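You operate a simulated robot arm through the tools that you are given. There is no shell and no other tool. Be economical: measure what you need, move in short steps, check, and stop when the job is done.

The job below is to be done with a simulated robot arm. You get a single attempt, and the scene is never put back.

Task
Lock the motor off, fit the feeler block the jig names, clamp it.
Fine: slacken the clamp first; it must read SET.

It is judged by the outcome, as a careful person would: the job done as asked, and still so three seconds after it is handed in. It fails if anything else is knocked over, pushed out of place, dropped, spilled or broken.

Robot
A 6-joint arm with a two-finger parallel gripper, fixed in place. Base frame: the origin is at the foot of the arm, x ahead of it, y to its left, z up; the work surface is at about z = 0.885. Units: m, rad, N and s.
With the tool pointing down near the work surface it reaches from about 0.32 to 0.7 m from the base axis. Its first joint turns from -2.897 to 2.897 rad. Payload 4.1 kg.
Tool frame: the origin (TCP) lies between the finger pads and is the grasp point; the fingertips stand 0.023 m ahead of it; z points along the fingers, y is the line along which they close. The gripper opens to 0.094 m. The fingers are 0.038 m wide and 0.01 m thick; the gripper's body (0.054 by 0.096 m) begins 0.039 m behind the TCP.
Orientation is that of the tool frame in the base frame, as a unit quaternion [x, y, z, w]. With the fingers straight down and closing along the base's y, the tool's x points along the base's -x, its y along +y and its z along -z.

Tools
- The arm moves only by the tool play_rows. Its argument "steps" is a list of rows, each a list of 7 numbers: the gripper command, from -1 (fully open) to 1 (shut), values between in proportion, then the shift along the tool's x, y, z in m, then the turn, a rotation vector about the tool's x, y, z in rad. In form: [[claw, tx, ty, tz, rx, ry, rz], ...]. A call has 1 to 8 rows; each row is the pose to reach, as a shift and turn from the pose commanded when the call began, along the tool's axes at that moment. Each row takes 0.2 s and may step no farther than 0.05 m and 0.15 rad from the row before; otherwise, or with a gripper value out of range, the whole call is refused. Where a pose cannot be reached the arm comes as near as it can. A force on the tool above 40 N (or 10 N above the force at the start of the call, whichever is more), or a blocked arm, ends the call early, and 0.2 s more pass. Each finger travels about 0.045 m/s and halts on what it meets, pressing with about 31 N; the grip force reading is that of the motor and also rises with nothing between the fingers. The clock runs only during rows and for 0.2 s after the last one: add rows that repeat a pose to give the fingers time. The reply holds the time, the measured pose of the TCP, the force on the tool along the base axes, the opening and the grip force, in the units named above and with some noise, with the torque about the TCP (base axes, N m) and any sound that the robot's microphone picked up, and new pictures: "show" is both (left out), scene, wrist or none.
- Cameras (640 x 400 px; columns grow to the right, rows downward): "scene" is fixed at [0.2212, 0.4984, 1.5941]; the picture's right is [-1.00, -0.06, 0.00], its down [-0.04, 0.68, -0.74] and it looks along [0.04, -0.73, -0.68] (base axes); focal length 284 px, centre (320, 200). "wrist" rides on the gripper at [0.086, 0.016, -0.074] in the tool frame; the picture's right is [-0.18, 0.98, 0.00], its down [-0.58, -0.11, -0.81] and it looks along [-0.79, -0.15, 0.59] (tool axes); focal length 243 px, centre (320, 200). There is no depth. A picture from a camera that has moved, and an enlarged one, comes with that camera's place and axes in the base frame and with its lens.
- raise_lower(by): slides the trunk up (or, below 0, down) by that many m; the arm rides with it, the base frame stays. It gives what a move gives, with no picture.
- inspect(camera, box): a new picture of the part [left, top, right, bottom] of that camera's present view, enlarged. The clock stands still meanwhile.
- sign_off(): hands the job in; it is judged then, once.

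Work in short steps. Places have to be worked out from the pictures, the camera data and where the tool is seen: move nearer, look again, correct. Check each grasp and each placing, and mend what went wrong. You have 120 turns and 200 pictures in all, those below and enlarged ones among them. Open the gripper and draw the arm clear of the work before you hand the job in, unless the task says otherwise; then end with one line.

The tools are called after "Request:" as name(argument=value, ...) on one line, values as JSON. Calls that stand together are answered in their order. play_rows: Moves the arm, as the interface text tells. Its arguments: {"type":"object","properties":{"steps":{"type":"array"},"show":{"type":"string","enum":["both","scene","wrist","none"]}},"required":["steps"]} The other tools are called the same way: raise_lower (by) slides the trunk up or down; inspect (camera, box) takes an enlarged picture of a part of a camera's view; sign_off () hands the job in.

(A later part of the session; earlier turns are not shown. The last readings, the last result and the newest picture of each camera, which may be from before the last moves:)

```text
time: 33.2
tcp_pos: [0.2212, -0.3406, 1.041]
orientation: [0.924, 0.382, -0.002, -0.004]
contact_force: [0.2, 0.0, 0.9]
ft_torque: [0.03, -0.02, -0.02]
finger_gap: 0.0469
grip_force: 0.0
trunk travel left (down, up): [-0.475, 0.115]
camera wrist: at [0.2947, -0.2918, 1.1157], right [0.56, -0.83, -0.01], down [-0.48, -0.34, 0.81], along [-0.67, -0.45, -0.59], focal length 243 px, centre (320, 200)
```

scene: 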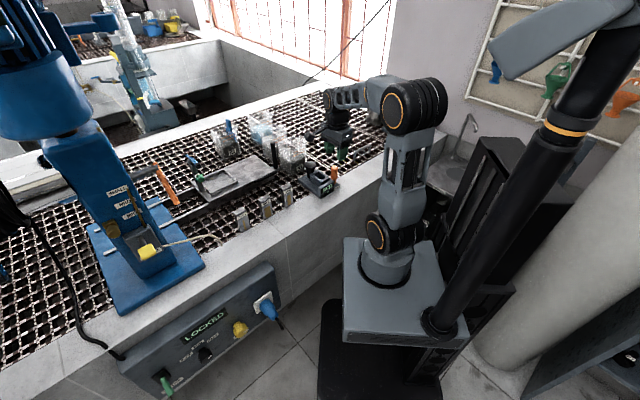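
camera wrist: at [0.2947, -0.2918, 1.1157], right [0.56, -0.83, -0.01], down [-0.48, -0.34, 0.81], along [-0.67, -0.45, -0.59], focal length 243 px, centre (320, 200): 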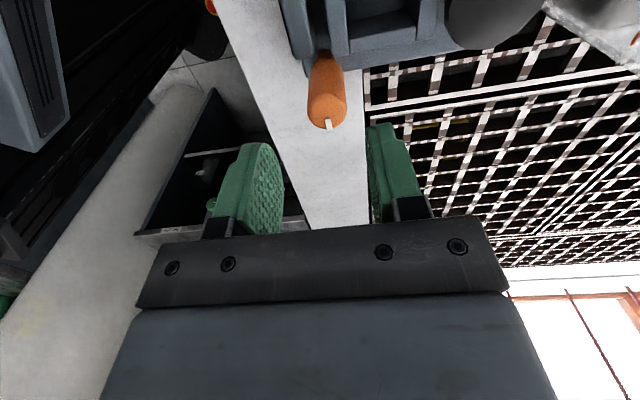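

Aligned within about 3 mm. Correct and descend to grasp height with wide-enough fingers.

Request:
play_rows(steps=[[0.0, 0, 0.003, 0.025, 0, 0, 0], [0.0, 0, 0.003, 0.05, 0, 0, 0], [0.0, 0, 0.003, 0.072, 0, 0, 0]])

```text
time: 34.0
tcp_pos: [0.2219, -0.3435, 0.9685]
orientation: [0.924, 0.381, -0.002, -0.004]
contact_force: [0.3, -0.5, -1.0]
ft_torque: [-0.01, 0.02, 0.0]
finger_gap: 0.0472
grip_force: 0.1
trunk travel left (down, up): [-0.475, 0.115]
camera wrist: at [0.2962, -0.2934, 1.0434], right [0.56, -0.83, -0.01], down [-0.48, -0.34, 0.81], along [-0.67, -0.45, -0.59], focal length 243 px, centre (320, 200)
```

scene: 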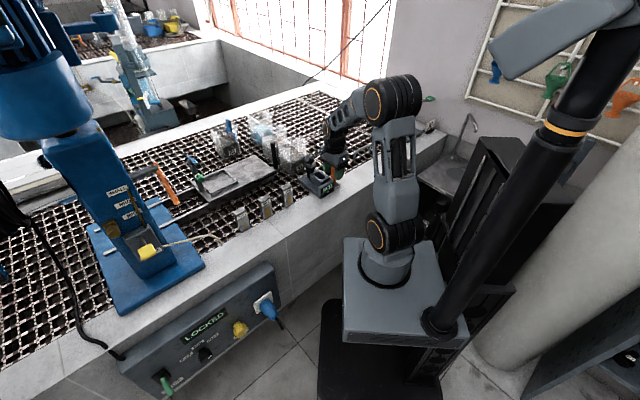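
wrist: 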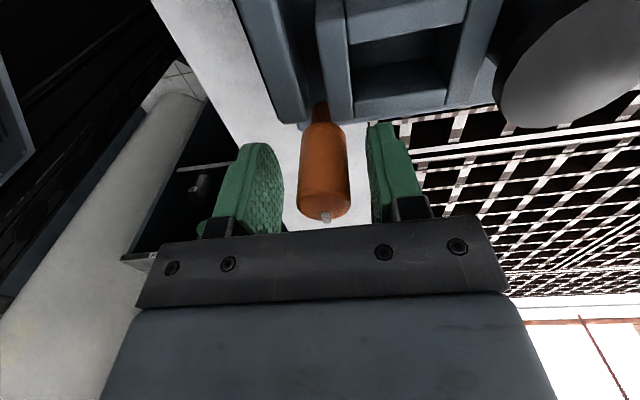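

Handle sits centred between fingers. Close gently and read forces.

Request:
play_rows(steps=[[0.5, 0, 0, 0, 0, 0, 0], [0.6, 0, 0, 0, 0, 0, 0], [0.8, 0, 0, 0, 0, 0, 0], [0.8, 0, 0, 0, 0, 0, 0]], show="wrist")

```text
time: 35.0
tcp_pos: [0.2215, -0.3437, 0.9681]
orientation: [0.924, 0.383, -0.001, -0.003]
contact_force: [4.4, -3.8, -5.8]
ft_torque: [-1.21, -0.79, 0.03]
finger_gap: 0.0259
grip_force: 45.1
trunk travel left (down, up): [-0.475, 0.115]
camera wrist: at [0.2967, -0.2939, 1.0434], right [0.56, -0.83, -0.01], down [-0.48, -0.34, 0.81], along [-0.67, -0.45, -0.59], focal length 243 px, centre (320, 200)
```

wrist: 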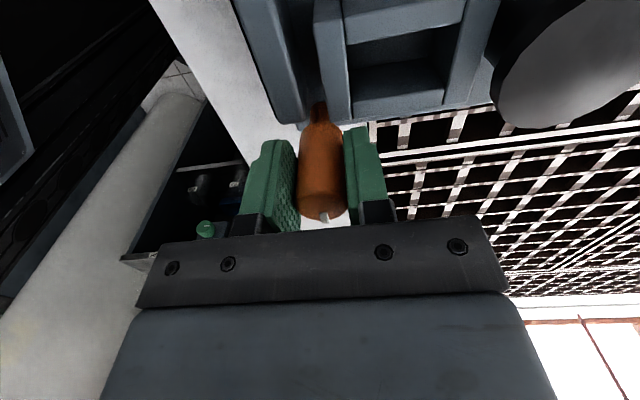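

Gripped (0.026 m). Turn counter-clockwise (slacken) by 0.56 rad and watch jig and torque.

Request:
play_rows(steps=[[0.8, 0, 0, 0, 0, 0, -0.14], [0.8, 0, 0, 0, 0, 0, -0.28], [0.8, 0, 0, 0, 0, 0, -0.42], [0.8, 0, 0, 0, 0, 0, -0.56]], show="wrist")

Request:
inspect(camera="scene", box=[290, 150, 346, 200])

```text
time: 36.0
tcp_pos: [0.2195, -0.3439, 0.9681]
orientation: [0.782, 0.623, 0.0, -0.006]
contact_force: [-10.0, 3.4, -12.8]
ft_torque: [-1.06, -0.59, -0.02]
finger_gap: 0.0259
grip_force: 44.7
trunk travel left (down, up): [-0.475, 0.115]
camera wrist: at [0.2569, -0.2619, 1.0442], right [0.92, -0.4, -0.01], down [-0.23, -0.55, 0.8], along [-0.33, -0.73, -0.6], focal length 243 px, centre (320, 200)
```

wrist: 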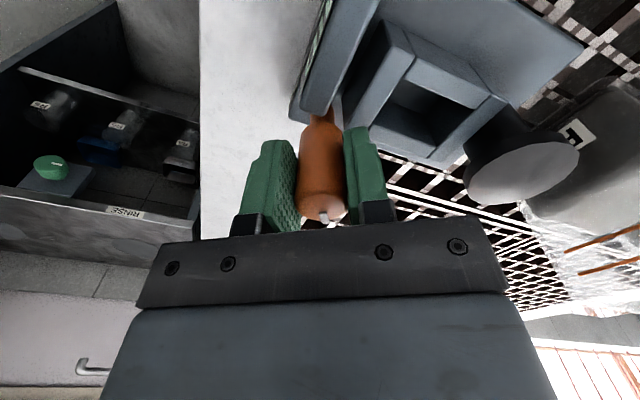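

```text
8.00 times, centred on (318, 175) of scene
camera zoom: at [0.2212, 0.4984, 1.5941], right [-1.0, -0.06, 0.0], down [-0.04, 0.68, -0.74], along [0.04, -0.73, -0.68], focal length 2273 px, centre (336, 400)
```

zoom: 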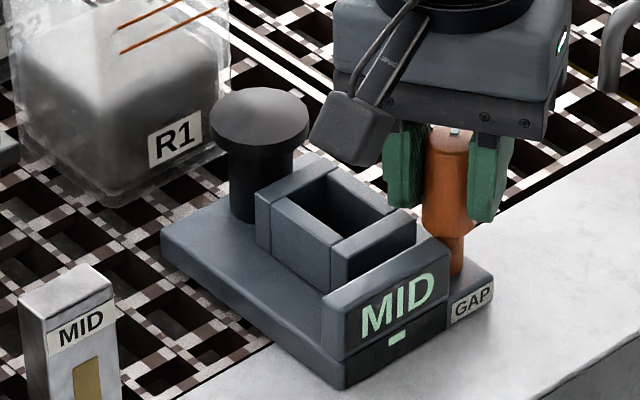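

Request:
play_rows(steps=[[0.8, 0, 0, 0, 0, 0, -0.14], [0.8, 0, 0, 0, 0, 0, -0.28], [0.8, 0, 0, 0, 0, 0, -0.42], [0.8, 0, 0, 0, 0, 0, -0.56], [0.8, 0, 0, 0, 0, 0, -0.7], [0.8, 0, 0, 0, 0, 0, -0.84], [0.8, 0, 0, 0, 0, 0, -0.98]], show="wrist")

Request:
inspect(camera="scene", box=[290, 150, 346, 200])

```text
time: 37.0
tcp_pos: [0.2163, -0.3416, 0.9674]
orientation: [0.61, 0.792, 0.0, -0.007]
contact_force: [-26.9, -5.5, -2.3]
ft_torque: [-0.77, -0.59, -0.15]
finger_gap: 0.0258
grip_force: 44.6
trunk travel left (down, up): [-0.475, 0.115]
stopped in row 4: the force on the tool passed its limit at 41 N (the readings are from after the stop); the commanded pose is now the measured one
camera wrist: at [0.2132, -0.255, 1.0448], right [1.0, 0.07, -0.01], down [0.05, -0.6, 0.8], along [0.05, -0.8, -0.6], focal length 243 px, centre (320, 200)
```

wrist: 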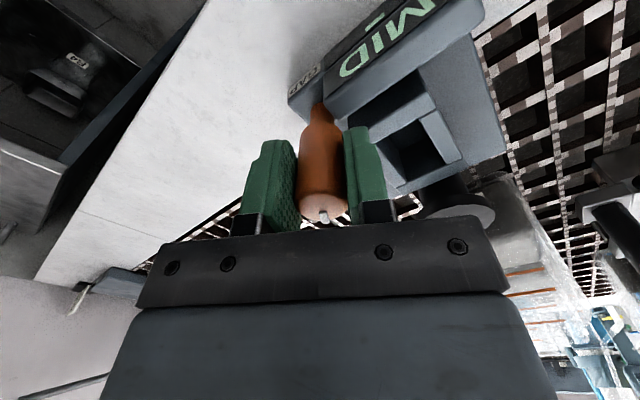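

```text
8.00 times, centred on (318, 175) of scene
camera zoom: at [0.2212, 0.4984, 1.5941], right [-1.0, -0.06, 0.0], down [-0.04, 0.68, -0.74], along [0.04, -0.73, -0.68], focal length 2273 px, centre (336, 400)
```

zoom: 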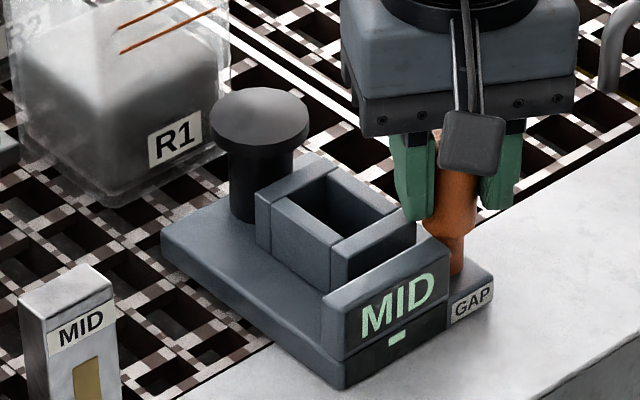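

The turning axis is about 6 mm off my grip (side force built up). I open, shift to the true axis and re-look before continuing.

Request:
play_rows(steps=[[0.1, 0, 0, 0, 0, 0, 0], [0.1, 0, 0, 0, 0, 0, 0], [0.1, -0.006, 0, 0, 0, 0, 0], [0.1, -0.006, 0, 0, 0, 0, 0]])

Request:
inspect(camera="wrist", box=[240, 0, 480, 230])

```text
time: 38.0
tcp_pos: [0.2237, -0.3471, 0.9668]
orientation: [0.609, 0.793, 0.001, -0.007]
contact_force: [0.2, -0.3, 0.1]
ft_torque: [-0.02, 0.0, 0.03]
finger_gap: 0.0425
grip_force: 0.1
trunk travel left (down, up): [-0.475, 0.115]
camera wrist: at [0.2187, -0.2601, 1.0443], right [1.0, 0.07, -0.01], down [0.05, -0.6, 0.8], along [0.05, -0.8, -0.6], focal length 243 px, centre (320, 200)
```

scene: 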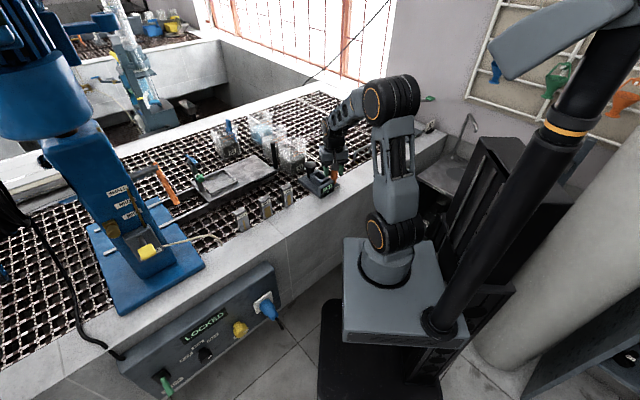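
wrist: 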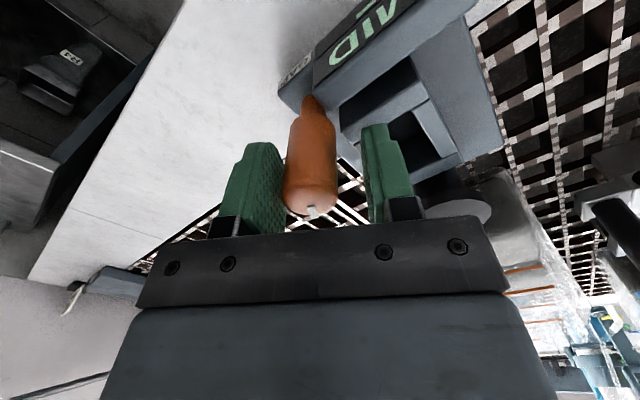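

```text
1.74 times, centred on (360, 115) of wrist
camera zoom: at [0.2187, -0.2601, 1.0443], right [1.0, 0.07, -0.01], down [0.05, -0.6, 0.8], along [0.05, -0.8, -0.6], focal length 422 px, centre (250, 348)
```

zoom: 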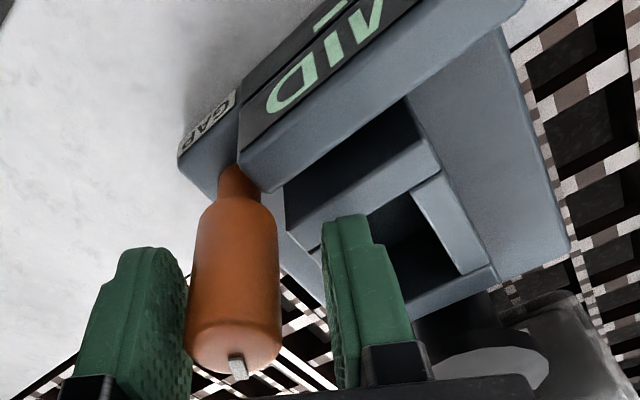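

The pointer stays where turned (about 55° CCW so far), no display change. I centre on it, re-grip and turn on.

Request:
play_rows(steps=[[0.1, 0, -0.005, 0, 0, 0, 0], [0.8, 0, -0.005, 0, 0, 0, 0], [0.8, 0, -0.005, 0, 0, 0, 0], [0.8, 0, -0.005, 0, 0, 0, 0]], show="none")

Request:
play_rows(steps=[[0.8, 0, 0, 0, 0, 0, -0.14], [0.8, 0, 0, 0, 0, 0, -0.28], [0.8, 0, 0, 0, 0, 0, -0.42], [0.8, 0, 0, 0, 0, 0, -0.56], [0.8, 0, 0, 0, 0, 0, -0.7]], show="wrist")

Request:
inspect(camera="scene", box=[290, 150, 346, 200])

```text
time: 39.0
tcp_pos: [0.2202, -0.3484, 0.9661]
orientation: [0.61, 0.792, 0.001, -0.006]
contact_force: [8.0, 2.1, -0.7]
ft_torque: [0.31, -1.27, -0.01]
finger_gap: 0.0259
grip_force: 45.0
trunk travel left (down, up): [-0.475, 0.115]
```

```text
time: 40.2
tcp_pos: [0.219, -0.3472, 0.9681]
orientation: [0.3, 0.954, 0.002, -0.007]
contact_force: [10.6, 6.1, -1.6]
ft_torque: [0.01, 0.47, -0.48]
finger_gap: 0.0259
grip_force: 37.2
trunk travel left (down, up): [-0.475, 0.115]
camera wrist: at [0.1596, -0.2851, 1.0446], right [0.71, 0.7, 0.0], down [0.42, -0.43, 0.8], along [0.56, -0.57, -0.6], focal length 243 px, centre (320, 200)
```

wrist: 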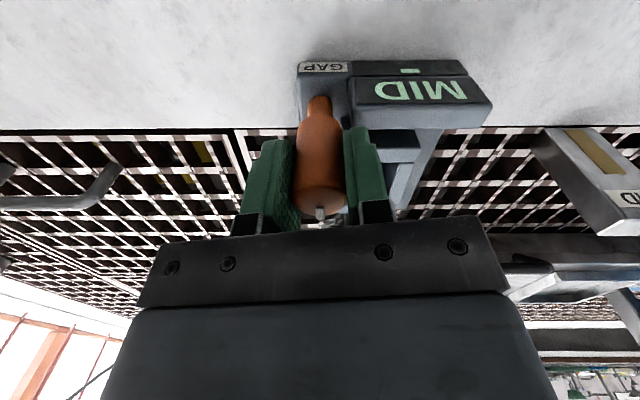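

```text
8.00 times, centred on (318, 175) of scene
camera zoom: at [0.2212, 0.4984, 1.5941], right [-1.0, -0.06, 0.0], down [-0.04, 0.68, -0.74], along [0.04, -0.73, -0.68], focal length 2273 px, centre (336, 400)
```

zoom: 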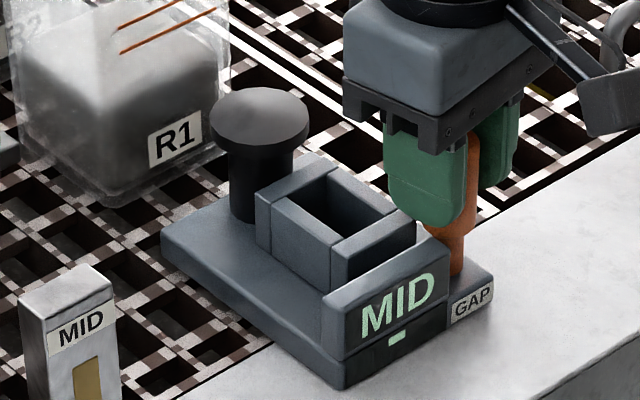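

The handle has turned about 95° and now shows a torque reaction, as at an end stop: slack. I release, rise, and look at the jig.

Request:
play_rows(steps=[[0.0, 0, 0, 0, 0, 0, 0], [0.0, 0, 0, 0, 0, 0, 0], [0.0, 0, 0, -0.03, 0, 0, 0], [0.0, 0, 0, -0.07, 0, 0, 0], [-0.5, -0.0, 0.04, -0.1, 0, 0, 0], [-1, 0.0, 0.08, -0.13, 0, 0, 0]])

Request:
inspect(camera="scene", box=[290, 150, 346, 200])

Request:
inspect(camera="wrist", box=[120, 60, 440, 210])

```text
time: 41.6
tcp_pos: [0.264, -0.2834, 1.0975]
orientation: [0.301, 0.954, 0.002, -0.007]
contact_force: [-0.3, -0.2, -0.4]
ft_torque: [-0.01, 0.03, 0.03]
finger_gap: 0.094
grip_force: 0.0
trunk travel left (down, up): [-0.475, 0.115]
camera wrist: at [0.2057, -0.221, 1.1745], right [0.71, 0.7, 0.0], down [0.42, -0.43, 0.8], along [0.56, -0.57, -0.6], focal length 243 px, centre (320, 200)
```

scene: 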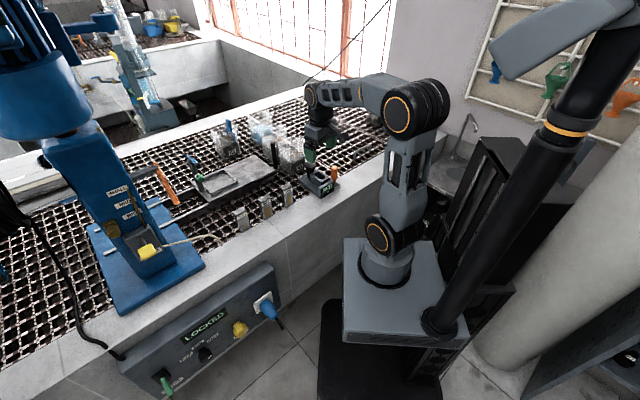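
wrist: 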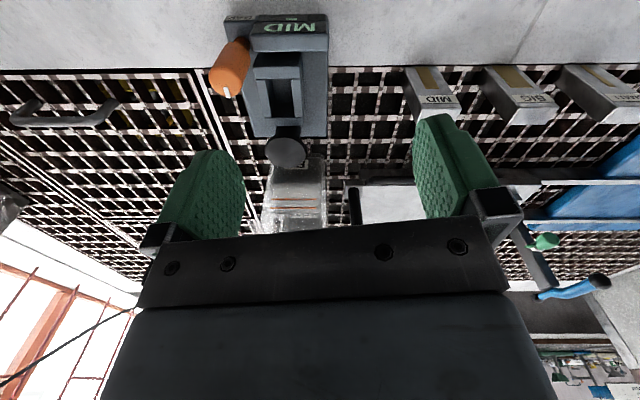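

```text
8.00 times, centred on (318, 175) of scene
camera zoom: at [0.2212, 0.4984, 1.5941], right [-1.0, -0.06, 0.0], down [-0.04, 0.68, -0.74], along [0.04, -0.73, -0.68], focal length 2273 px, centre (336, 400)
```

zoom: 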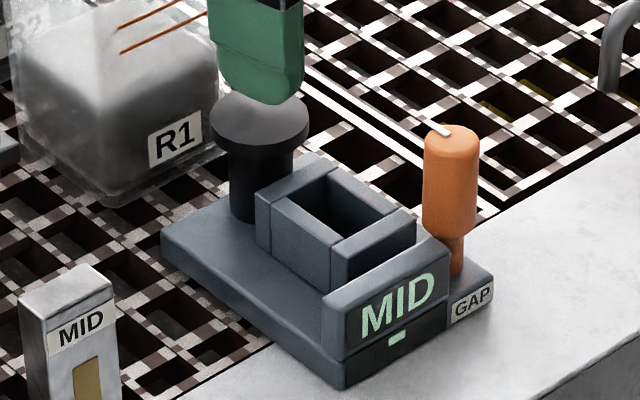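

```text
2.00 times, centred on (280, 135) of wrist
camera zoom: at [0.2057, -0.221, 1.1745], right [0.71, 0.7, 0.0], down [0.42, -0.43, 0.8], along [0.56, -0.57, -0.6], focal length 485 px, centre (400, 330)
```

zoom: 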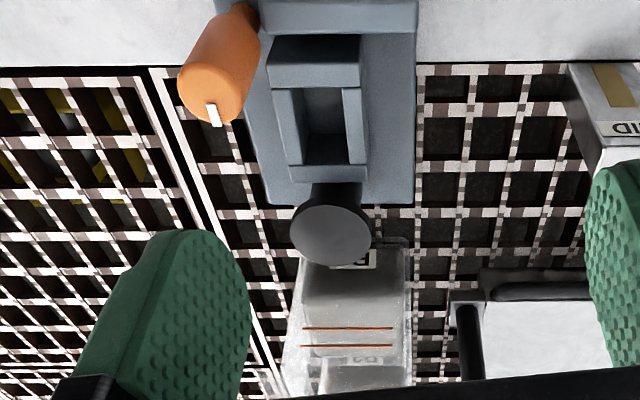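

The handle stays at 90°. Now I go above the MID block to see its size and shape.

Request:
play_rows(steps=[[-1, -0.024, 0.033, 0, 0, 0, 0.06], [-1, -0.048, 0.066, 0, 0, 0, 0.12], [-1, -0.072, 0.0994, 0, 0, 0, 0.1745]], show="wrist")

Request:
inspect(camera="wrist", box=[200, 0, 440, 150])

```text
time: 42.4
tcp_pos: [0.3817, -0.2437, 1.0973]
orientation: [0.384, 0.923, 0.003, -0.006]
contact_force: [-0.8, -0.4, 0.1]
ft_torque: [0.02, -0.01, 0.01]
finger_gap: 0.094
grip_force: 0.2
trunk travel left (down, up): [-0.475, 0.115]
camera wrist: at [0.3345, -0.1713, 1.174], right [0.83, 0.56, 0.0], down [0.34, -0.5, 0.8], along [0.45, -0.66, -0.6], focal length 243 px, centre (320, 200)
```

wrist: 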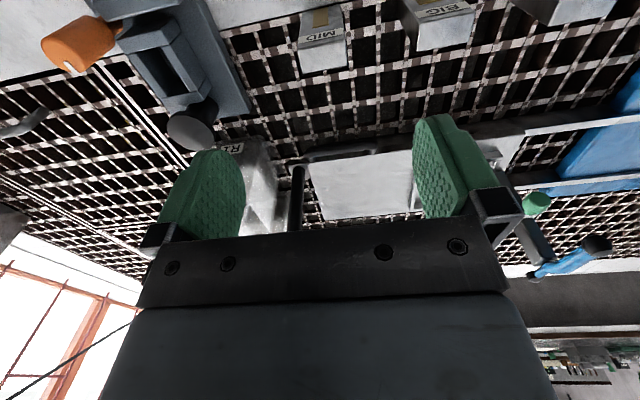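

```text
2.67 times, centred on (320, 75) of wrist
camera zoom: at [0.3345, -0.1713, 1.174], right [0.83, 0.56, 0.0], down [0.34, -0.5, 0.8], along [0.45, -0.66, -0.6], focal length 647 px, centre (320, 533)
```

zoom: 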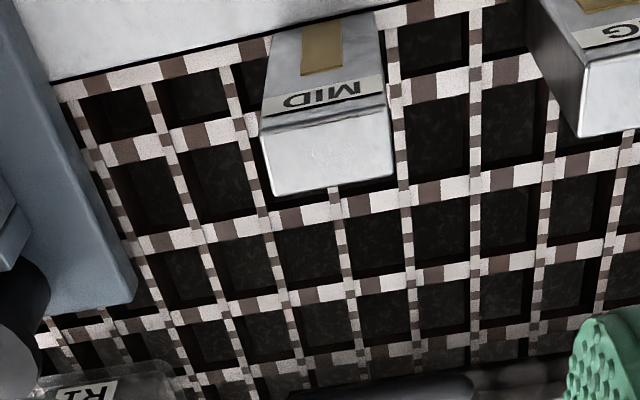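

Block top ≈ 37 × 20 mm, pocket opening ≈ 21 (along bench) × 43 mm, so the block goes in turned 90°. I'll grasp the wide faces: turn the tool +90° above the block.

Request:
play_rows(steps=[[-1, 0, 0, 0, 0, 0, 0.145], [-1, 0, 0, 0, 0, 0, 0.29], [-1, 0, 0, 0, 0, 0, 0.435], [-1, 0, 0, 0, 0, 0, 0.58], [-1, 0, 0, 0, 0, 0, 0.725], [-0.6, 0, 0, 0, 0, 0, 0.87], [-0.3, 0, 0, 0, 0, 0, 1.015], [-0.3, 0, 0, 0, 0, 0, 1.16]], show="none")

Request:
play_rows(steps=[[-0.1, 0, 0, 0.015, 0, 0, 0.14], [0.0, 0, 0, 0.03, 0, 0, 0.28], [0.0, 0, 0, 0.04, 0, 0, 0.409]], show="wrist")

Request:
inspect(camera="wrist", box=[220, 0, 460, 150])

```text
time: 44.2
tcp_pos: [0.3805, -0.2445, 1.0965]
orientation: [0.827, 0.562, -0.001, -0.007]
contact_force: [0.2, 0.4, -0.3]
ft_torque: [0.01, 0.01, -0.05]
finger_gap: 0.0613
grip_force: 0.2
trunk travel left (down, up): [-0.475, 0.115]
```

```text
time: 45.0
tcp_pos: [0.381, -0.2442, 1.0567]
orientation: [0.924, 0.381, -0.003, -0.006]
contact_force: [0.2, -0.3, -0.7]
ft_torque: [0.0, -0.04, 0.0]
finger_gap: 0.047
grip_force: 0.2
trunk travel left (down, up): [-0.475, 0.115]
camera wrist: at [0.4556, -0.1947, 1.1324], right [0.56, -0.83, -0.01], down [-0.48, -0.34, 0.81], along [-0.67, -0.45, -0.59], focal length 243 px, centre (320, 200)
```

wrist: 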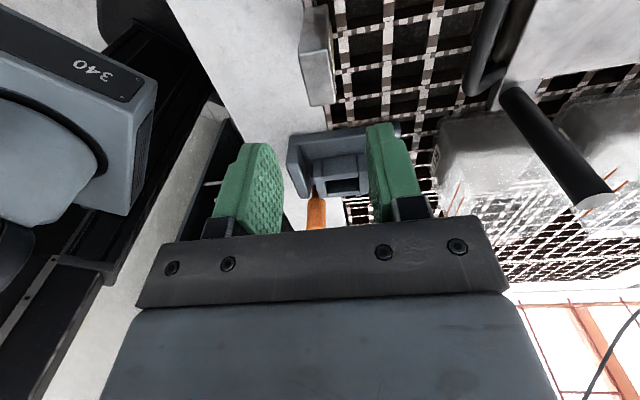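

```text
2.67 times, centred on (340, 75) of wrist
camera zoom: at [0.4556, -0.1947, 1.1324], right [0.56, -0.83, -0.01], down [-0.48, -0.34, 0.81], along [-0.67, -0.45, -0.59], focal length 647 px, centre (267, 533)
```

zoom: 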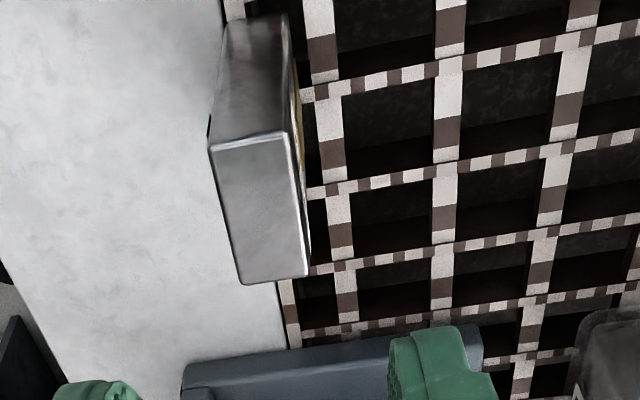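

Block top triangulates to (0.384, −0.240, 0.969). I descend around it to TCP z ≈ 0.957.

Request:
play_rows(steps=[[0.0, 0.005, -0.001, 0.03, 0, 0, 0], [0.0, 0.005, -0.001, 0.06, 0, 0, 0], [0.0, 0.005, -0.001, 0.08, 0, 0, 0], [0.0, 0.005, -0.001, 0.1, 0, 0, 0]])

```text
time: 46.0
tcp_pos: [0.3819, -0.238, 0.9571]
orientation: [0.924, 0.383, -0.002, -0.007]
contact_force: [0.7, -0.4, -0.7]
ft_torque: [0.01, -0.01, 0.02]
finger_gap: 0.0473
grip_force: 0.0
trunk travel left (down, up): [-0.475, 0.115]
camera wrist: at [0.4573, -0.1889, 1.0324], right [0.57, -0.82, -0.01], down [-0.48, -0.34, 0.81], along [-0.67, -0.45, -0.59], focal length 243 px, centre (320, 200)
```

scene: 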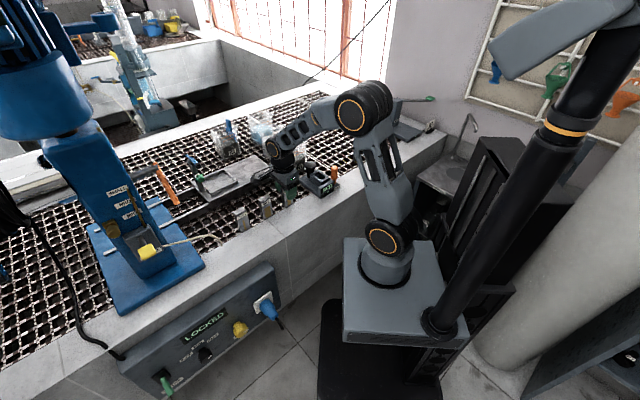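
wrist: 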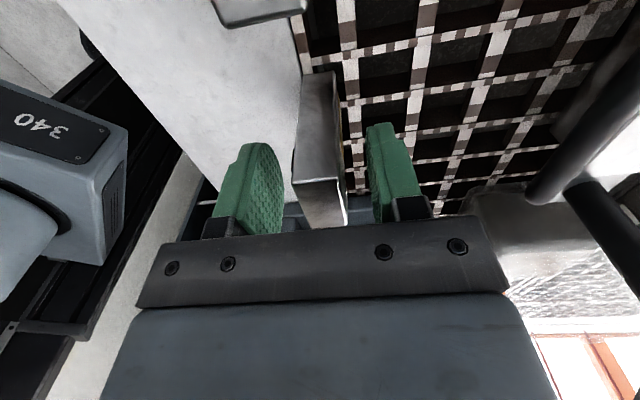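

Block is between the fingers. I trim the 0.8° tool tilt and close.

Request:
play_rows(steps=[[0.0, 0, 0, 0, -0.0144, -0.0017, 0], [0.5, 0, 0, 0, -0.0144, -0.0017, 0], [0.8, 0, 0, 0, -0.0144, -0.0017, 0], [0.9, 0, 0, 0, -0.0144, -0.0017, 0], [0.9, 0, 0, 0, -0.0144, -0.0017, 0]], show="wrist")

```text
time: 47.2
tcp_pos: [0.3827, -0.2389, 0.9568]
orientation: [0.924, 0.383, -0.001, 0.0]
contact_force: [0.1, -0.3, -0.3]
ft_torque: [0.0, 0.0, 0.02]
finger_gap: 0.0198
grip_force: 30.6
trunk travel left (down, up): [-0.475, 0.115]
camera wrist: at [0.4566, -0.1879, 1.0328], right [0.57, -0.82, 0.0], down [-0.49, -0.33, 0.81], along [-0.67, -0.46, -0.59], focal length 243 px, centre (320, 200)
```

wrist: 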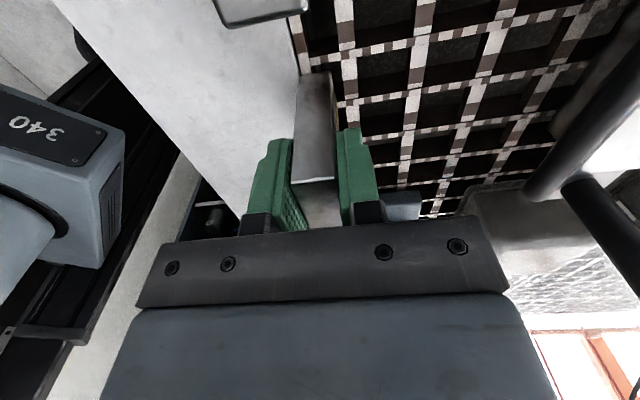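

Firm grip at 19.8 mm. Lift the block straight up and check.

Request:
play_rows(steps=[[0.9, 0, 0, -0.02, 0, 0, 0], [0.9, 0, 0, -0.05, 0, 0, 0], [0.9, 0, 0, -0.08, 0, 0, 0], [0.9, 0, 0, -0.11, 0, 0, 0], [0.9, 0, 0, -0.135, 0, 0, 0]], show="both")

```text
time: 48.4
tcp_pos: [0.3838, -0.2385, 1.0918]
orientation: [0.923, 0.384, 0.0, 0.0]
contact_force: [0.4, -0.1, -1.3]
ft_torque: [0.02, 0.03, 0.05]
finger_gap: 0.0202
grip_force: 31.3
trunk travel left (down, up): [-0.475, 0.115]
camera wrist: at [0.457, -0.1878, 1.1679], right [0.57, -0.82, 0.0], down [-0.49, -0.33, 0.81], along [-0.67, -0.46, -0.59], focal length 243 px, centre (320, 200)
```

scene: 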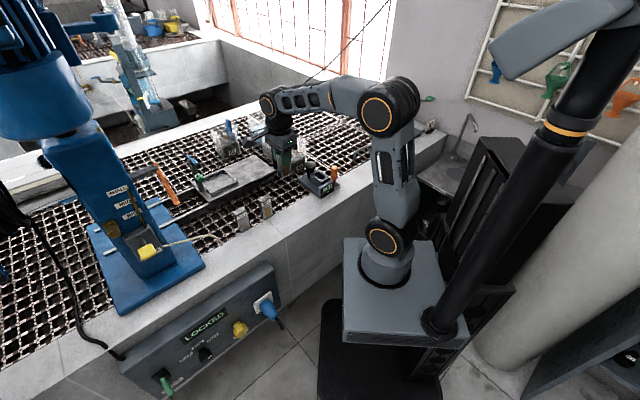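
wrist: 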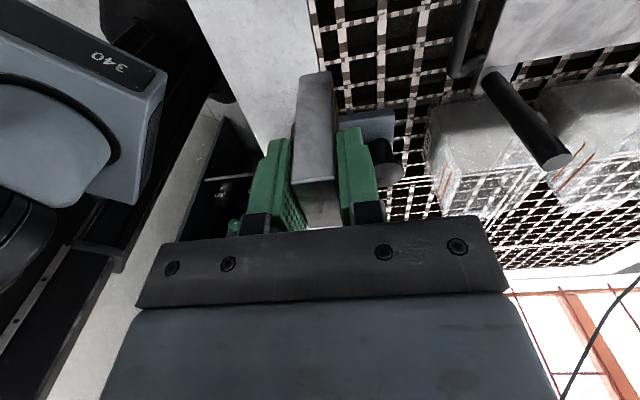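

Lifted cleanly. Move above the pocket while turning the block 90°.

Request:
play_rows(steps=[[0.9, -0.019, 0, -0.01, 0, 0, -0.143], [0.9, -0.038, 0, -0.01, 0, 0, -0.286], [0.9, -0.057, 0, -0.01, 0, 0, -0.43], [0.9, -0.076, -0.001, -0.01, 0, 0, -0.573], [0.9, -0.095, -0.001, -0.01, 0, 0, -0.716], [0.9, -0.114, -0.0015, -0.01, 0, 0, -0.86], [0.9, -0.133, -0.002, -0.01, 0, 0, -1.0], [0.9, -0.153, -0.0025, -0.01, 0, 0, -1.145]], show="none")

Request:
play_rows(steps=[[0.9, 0, 0, 0, 0, 0, -0.142], [0.9, 0, 0, 0, 0, 0, -0.284], [0.9, 0, 0, 0, 0, 0, -0.426]], show="both")

Request:
inspect(camera="wrist", box=[220, 20, 420, 220])

Request:
inspect(camera="scene", box=[290, 140, 346, 200])

```text
time: 50.2
tcp_pos: [0.2732, -0.3463, 1.1011]
orientation: [0.568, 0.823, -0.002, 0.0]
contact_force: [-0.1, -0.6, -0.9]
ft_torque: [0.0, -0.01, -0.03]
finger_gap: 0.0198
grip_force: 30.5
trunk travel left (down, up): [-0.475, 0.115]
```

```text
time: 51.0
tcp_pos: [0.2729, -0.3459, 1.1021]
orientation: [0.38, 0.925, -0.001, -0.001]
contact_force: [0.8, 0.2, -0.5]
ft_torque: [0.0, -0.04, 0.01]
finger_gap: 0.0197
grip_force: 30.9
trunk travel left (down, up): [-0.475, 0.115]
camera wrist: at [0.2246, -0.2721, 1.178], right [0.82, 0.57, 0.0], down [0.34, -0.49, 0.81], along [0.46, -0.66, -0.59], focal length 243 px, centre (320, 200)
```

scene: 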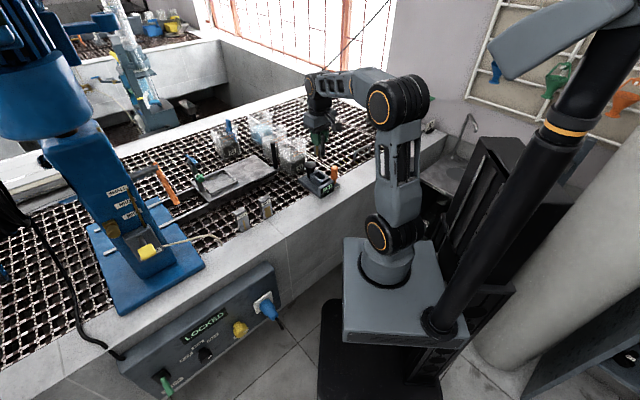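
wrist: 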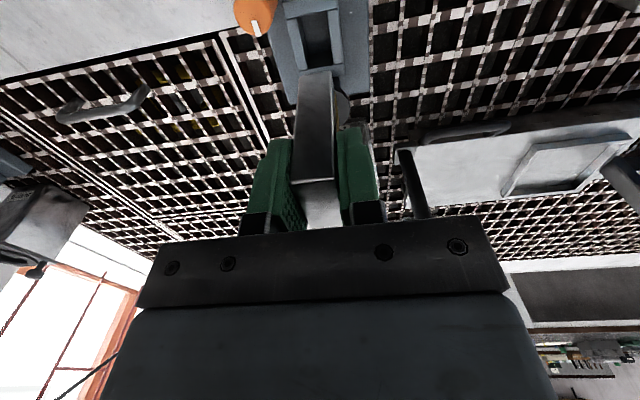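

```text
2.00 times, centred on (320, 120) of wrist
camera zoom: at [0.2246, -0.2721, 1.178], right [0.82, 0.57, 0.0], down [0.34, -0.49, 0.81], along [0.46, -0.66, -0.59], focal length 485 px, centre (320, 360)
```

zoom: 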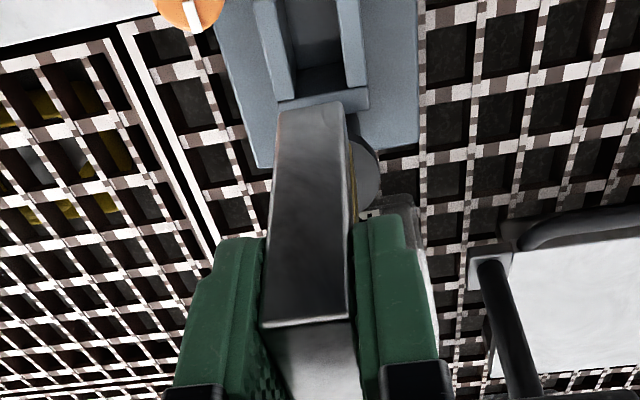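

```text
6.67 times, centred on (318, 170) of scene
camera zoom: at [0.2212, 0.4984, 1.5941], right [-1.0, -0.06, 0.0], down [-0.04, 0.68, -0.74], along [0.04, -0.73, -0.68], focal length 1894 px, centre (333, 400)
```

zoom: 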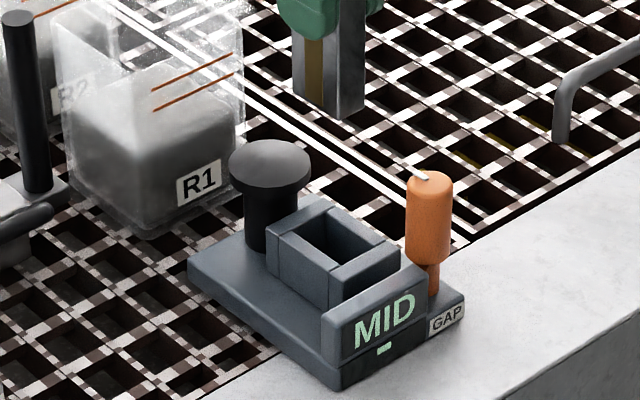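

The estimated pocket centre agrees with the TCP to about 1 mm. I lower until the block's foot is just above the pocket and inspect.

Request:
play_rows(steps=[[0.9, 0, -0.0005, 0.035, 0, 0, 0.006], [0.9, 0, -0.0005, 0.07, 0, 0, 0.006], [0.9, 0, -0.0005, 0.07, 0, 0, 0.006]], show="wrist")

Request:
inspect(camera="wrist", box=[260, 0, 380, 120])

Request:
inspect(camera="scene", box=[298, 150, 340, 195])

```text
time: 51.8
tcp_pos: [0.2734, -0.347, 1.0305]
orientation: [0.385, 0.923, 0.0, -0.001]
contact_force: [-0.1, 1.2, -1.6]
ft_torque: [-0.03, 0.01, 0.03]
finger_gap: 0.0199
grip_force: 31.1
trunk travel left (down, up): [-0.475, 0.115]
camera wrist: at [0.2254, -0.2731, 1.1071], right [0.83, 0.56, 0.0], down [0.33, -0.49, 0.81], along [0.45, -0.67, -0.59], focal length 243 px, centre (320, 200)
```

wrist: 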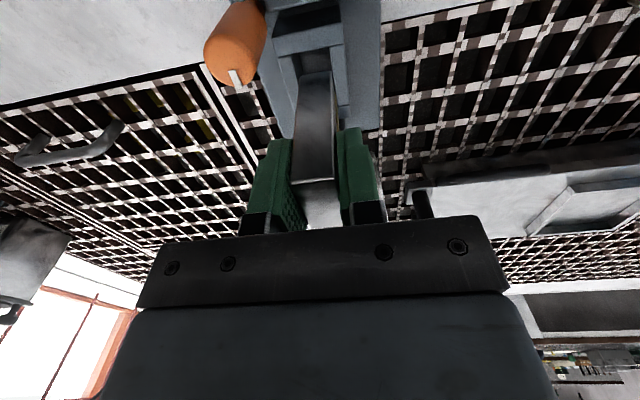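

```text
3.33 times, centred on (320, 60) of wrist
camera zoom: at [0.2254, -0.2731, 1.1071], right [0.83, 0.56, 0.0], down [0.33, -0.49, 0.81], along [0.45, -0.67, -0.59], focal length 809 px, centre (320, 667)
```

zoom: 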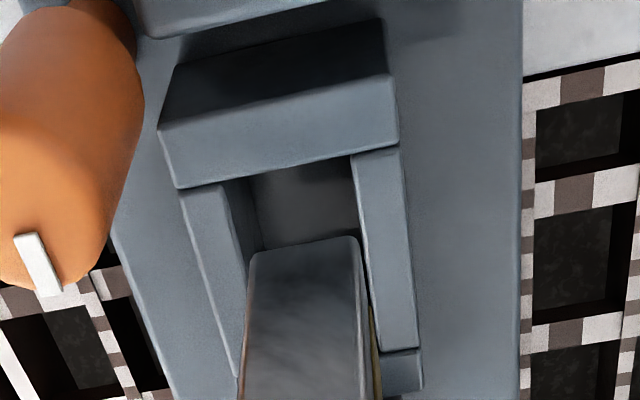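

```text
8.89 times, centred on (319, 172) of scene
camera zoom: at [0.2212, 0.4984, 1.5941], right [-1.0, -0.06, 0.0], down [-0.04, 0.68, -0.74], along [0.04, -0.73, -0.68], focal length 2525 px, centre (329, 444)
```

zoom: 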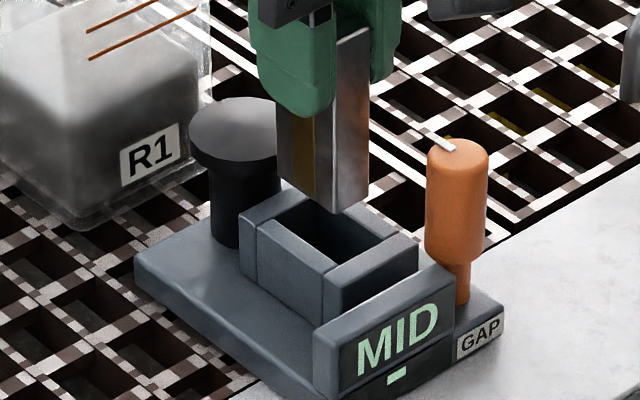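

Relative measurement: the block should move about 2.3 mm toward −s and about 2 mm outward. I apply that, drop to ~5 mm above the rim and look again.

Request:
play_rows(steps=[[0.9, 0.002, -0.0023, 0, 0, 0, 0], [0.9, 0.002, -0.0023, 0.012, 0, 0, 0], [0.9, 0.002, -0.0023, 0.012, 0, 0, 0]], show="none")

Request:
inspect(camera="wrist", box=[260, 0, 380, 120])

Request:
inspect(camera="scene", box=[304, 160, 334, 190])

```text
time: 52.6
tcp_pos: [0.2702, -0.3468, 1.0205]
orientation: [0.385, 0.923, 0.0, -0.001]
contact_force: [-0.8, -0.4, -1.5]
ft_torque: [0.01, 0.02, 0.0]
finger_gap: 0.0198
grip_force: 30.7
trunk travel left (down, up): [-0.475, 0.115]
```

```text
3.33 times, centred on (320, 60) of wrist
camera zoom: at [0.2217, -0.2734, 1.0959], right [0.83, 0.56, 0.0], down [0.33, -0.49, 0.81], along [0.45, -0.67, -0.59], focal length 809 px, centre (320, 667)
```

zoom: 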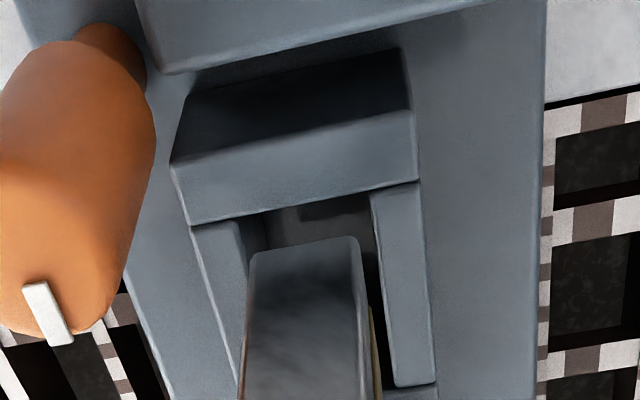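

```text
13.33 times, centred on (319, 175) of scene
camera zoom: at [0.2212, 0.4984, 1.5941], right [-1.0, -0.06, 0.0], down [-0.04, 0.68, -0.74], along [0.04, -0.73, -0.68], focal length 3788 px, centre (333, 533)
```

zoom: 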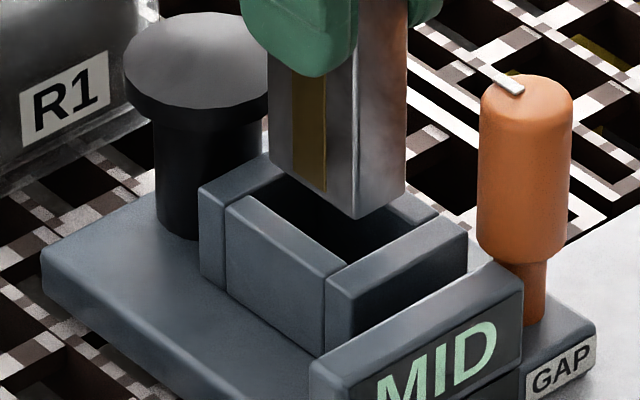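

Now it is nearly centred: trim 0.6 mm in +s, 1 mm outward, and descend slowly into the pocket.

Request:
play_rows(steps=[[0.9, 0.001, 0.0006, 0, 0, 0, 0], [0.9, 0.001, 0.0006, 0.005, 0, 0, 0], [0.9, 0.001, 0.0006, 0.01, 0, 0, 0], [0.9, 0.001, 0.0006, 0.014, 0, 0, 0]], show="none")

Request:
inspect(camera="wrist", box=[260, 0, 380, 120])

Request:
inspect(camera="scene", box=[304, 160, 334, 190])

```text
time: 53.6
tcp_pos: [0.2684, -0.3441, 1.0083]
orientation: [0.385, 0.923, -0.002, 0.001]
contact_force: [-1.7, 2.9, 18.7]
ft_torque: [0.47, 0.26, 0.01]
finger_gap: 0.0195
grip_force: 31.2
trunk travel left (down, up): [-0.475, 0.115]
```

```text
3.33 times, centred on (320, 60) of wrist
camera zoom: at [0.2208, -0.2707, 1.0835], right [0.83, 0.56, 0.0], down [0.33, -0.49, 0.81], along [0.45, -0.67, -0.59], focal length 809 px, centre (320, 667)
```

zoom: 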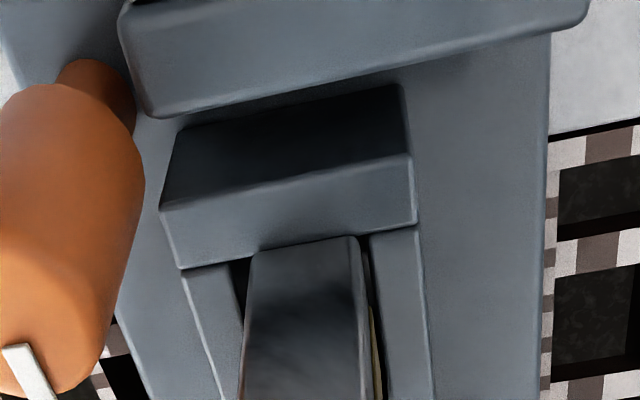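

```text
13.33 times, centred on (319, 175) of scene
camera zoom: at [0.2212, 0.4984, 1.5941], right [-1.0, -0.06, 0.0], down [-0.04, 0.68, -0.74], along [0.04, -0.73, -0.68], focal length 3788 px, centre (333, 533)
```

zoom: 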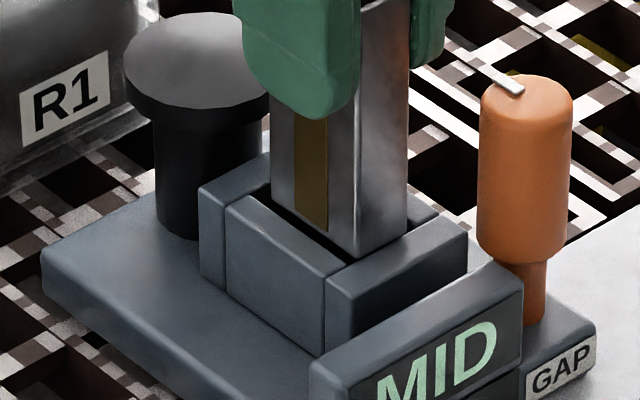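

Light contact (19 N): the front edge sits on the front jaw. I lift 6 mm, shift inward ~2.5 mm and 0.7 mm toward −s, then retry.

Request:
play_rows(steps=[[0.9, 0, 0, -0.008, 0, 0, 0], [0.9, -0.0025, -0.0007, -0.008, 0, 0, 0], [0.9, -0.0025, -0.0007, -0.008, 0, 0, 0]], show="none")

Request:
play_rows(steps=[[0.9, 0, 0, 0.004, 0, 0, 0], [0.9, 0, 0, 0.008, 0, 0, 0], [0.9, 0, 0, 0.012, 0, 0, 0]], show="none")

Request:
inspect(camera="wrist", box=[260, 0, 380, 120])

Request:
inspect(camera="scene", box=[304, 160, 334, 190])

```text
time: 54.4
tcp_pos: [0.2697, -0.347, 1.0129]
orientation: [0.384, 0.923, -0.002, 0.0]
contact_force: [0.2, 0.0, -1.6]
ft_torque: [0.01, 0.0, 0.03]
finger_gap: 0.0199
grip_force: 30.4
trunk travel left (down, up): [-0.475, 0.115]
```

```text
time: 55.2
tcp_pos: [0.2707, -0.3462, 1.0005]
orientation: [0.385, 0.923, -0.001, 0.0]
contact_force: [0.3, -1.6, -0.5]
ft_torque: [-0.01, 0.01, 0.01]
finger_gap: 0.0196
grip_force: 30.9
trunk travel left (down, up): [-0.475, 0.115]
```

```text
3.33 times, centred on (320, 60) of wrist
camera zoom: at [0.2226, -0.2735, 1.0776], right [0.83, 0.56, 0.0], down [0.33, -0.49, 0.81], along [0.45, -0.67, -0.59], focal length 809 px, centre (320, 667)
```

zoom: 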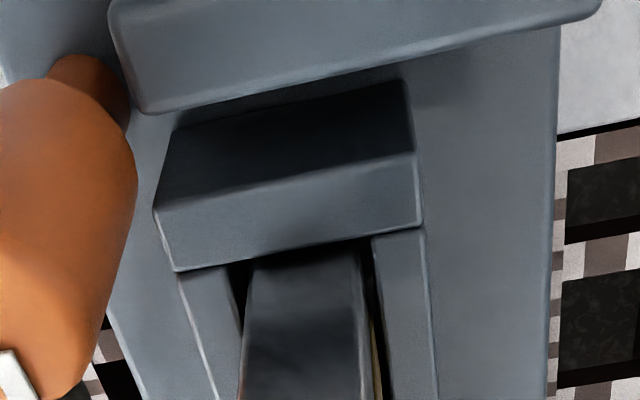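

```text
13.33 times, centred on (319, 175) of scene
camera zoom: at [0.2212, 0.4984, 1.5941], right [-1.0, -0.06, 0.0], down [-0.04, 0.68, -0.74], along [0.04, -0.73, -0.68], focal length 3788 px, centre (333, 533)
```

zoom: 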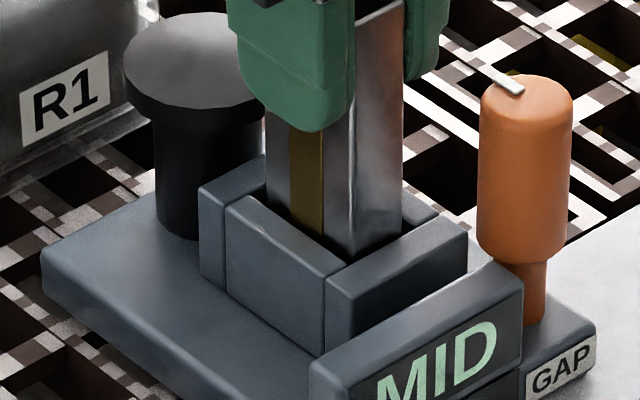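

It has entered with no force. Continue down in small steps until it seats.

Request:
play_rows(steps=[[0.9, 0, 0, 0.005, 0, 0, 0], [0.9, 0, 0, 0.01, 0, 0, 0], [0.9, 0, 0, 0.015, 0, 0, 0], [0.9, 0, 0, 0.019, 0, 0, 0]], show="none")

Request:
inspect(camera="scene", box=[304, 160, 334, 190])

```text
time: 56.2
tcp_pos: [0.2698, -0.347, 0.9814]
orientation: [0.385, 0.923, -0.001, 0.0]
contact_force: [-0.1, 0.5, -1.0]
ft_torque: [-0.02, 0.02, 0.01]
finger_gap: 0.0198
grip_force: 31.5
trunk travel left (down, up): [-0.475, 0.115]
```

```text
13.33 times, centred on (319, 175) of scene
camera zoom: at [0.2212, 0.4984, 1.5941], right [-1.0, -0.06, 0.0], down [-0.04, 0.68, -0.74], along [0.04, -0.73, -0.68], focal length 3788 px, centre (333, 533)
```

zoom: 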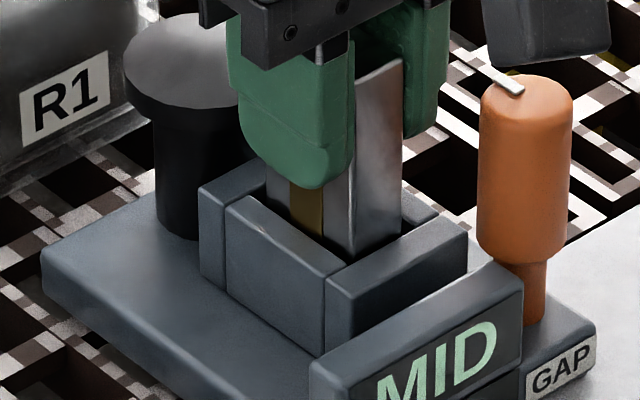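

Still free. Continue slowly, up to 13 mm more (fingertips stay above the rim).

Request:
play_rows(steps=[[0.9, 0, 0, 0.003, 0, 0, 0], [0.9, 0, 0, 0.006, 0, 0, 0], [0.9, 0, 0, 0.009, 0, 0, 0], [0.9, 0, 0, 0.011, 0, 0, 0], [0.9, 0, 0, 0.013, 0, 0, 0]], show="none")

Request:
inspect(camera="scene", box=[304, 160, 334, 190])

```text
time: 57.4
tcp_pos: [0.27, -0.3461, 0.9717]
orientation: [0.384, 0.923, -0.003, 0.002]
contact_force: [2.9, 3.1, 27.6]
ft_torque: [0.05, -0.28, 0.02]
finger_gap: 0.0194
grip_force: 31.1
trunk travel left (down, up): [-0.475, 0.115]
```

```text
13.33 times, centred on (319, 175) of scene
camera zoom: at [0.2212, 0.4984, 1.5941], right [-1.0, -0.06, 0.0], down [-0.04, 0.68, -0.74], along [0.04, -0.73, -0.68], focal length 3788 px, centre (333, 533)
```

zoom: 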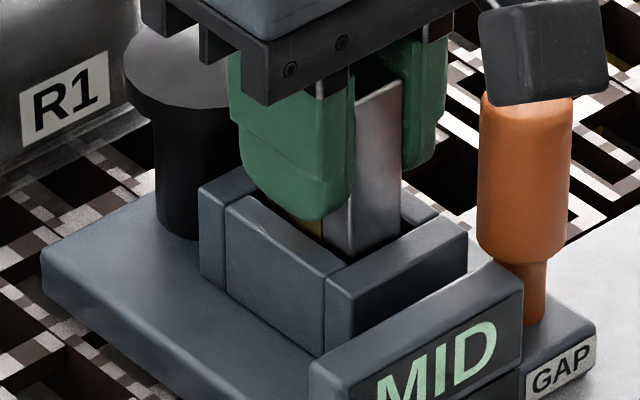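

Firm contact at the pocket floor (28 N). I ease off the push and open the fingers slightly to release.

Request:
play_rows(steps=[[0.9, 0, 0, -0.003, 0, 0, 0], [0.35, 0, 0, -0.003, 0, 0, 0], [0.35, 0, 0, -0.003, 0, 0, 0], [0.35, 0, 0, -0.003, 0, 0, 0]], show="wrist")

Request:
inspect(camera="scene", box=[304, 160, 334, 190])

```text
time: 58.4
tcp_pos: [0.2695, -0.3471, 0.9725]
orientation: [0.384, 0.923, -0.001, 0.0]
contact_force: [-0.3, -0.6, -0.4]
ft_torque: [0.0, 0.0, 0.01]
finger_gap: 0.0307
grip_force: 0.0
trunk travel left (down, up): [-0.475, 0.115]
camera wrist: at [0.2222, -0.2736, 1.0491], right [0.83, 0.56, 0.0], down [0.33, -0.49, 0.81], along [0.45, -0.67, -0.59], focal length 243 px, centre (320, 200)
```

wrist: 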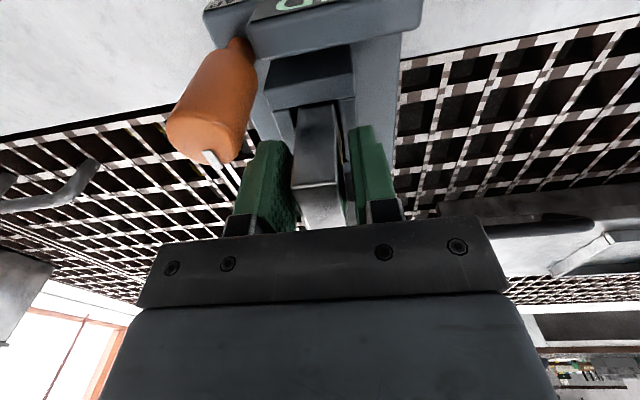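

```text
13.33 times, centred on (319, 175) of scene
camera zoom: at [0.2212, 0.4984, 1.5941], right [-1.0, -0.06, 0.0], down [-0.04, 0.68, -0.74], along [0.04, -0.73, -0.68], focal length 3788 px, centre (333, 533)
```

zoom: 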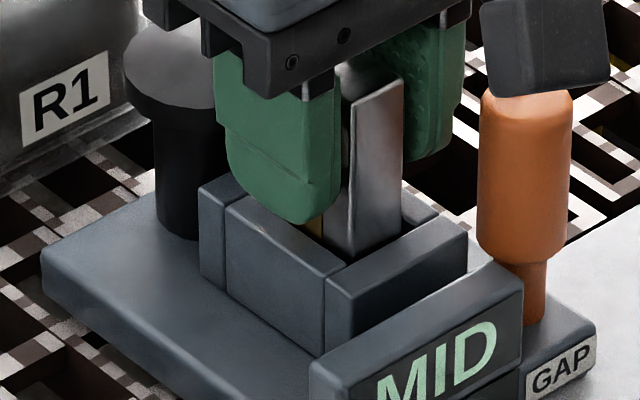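

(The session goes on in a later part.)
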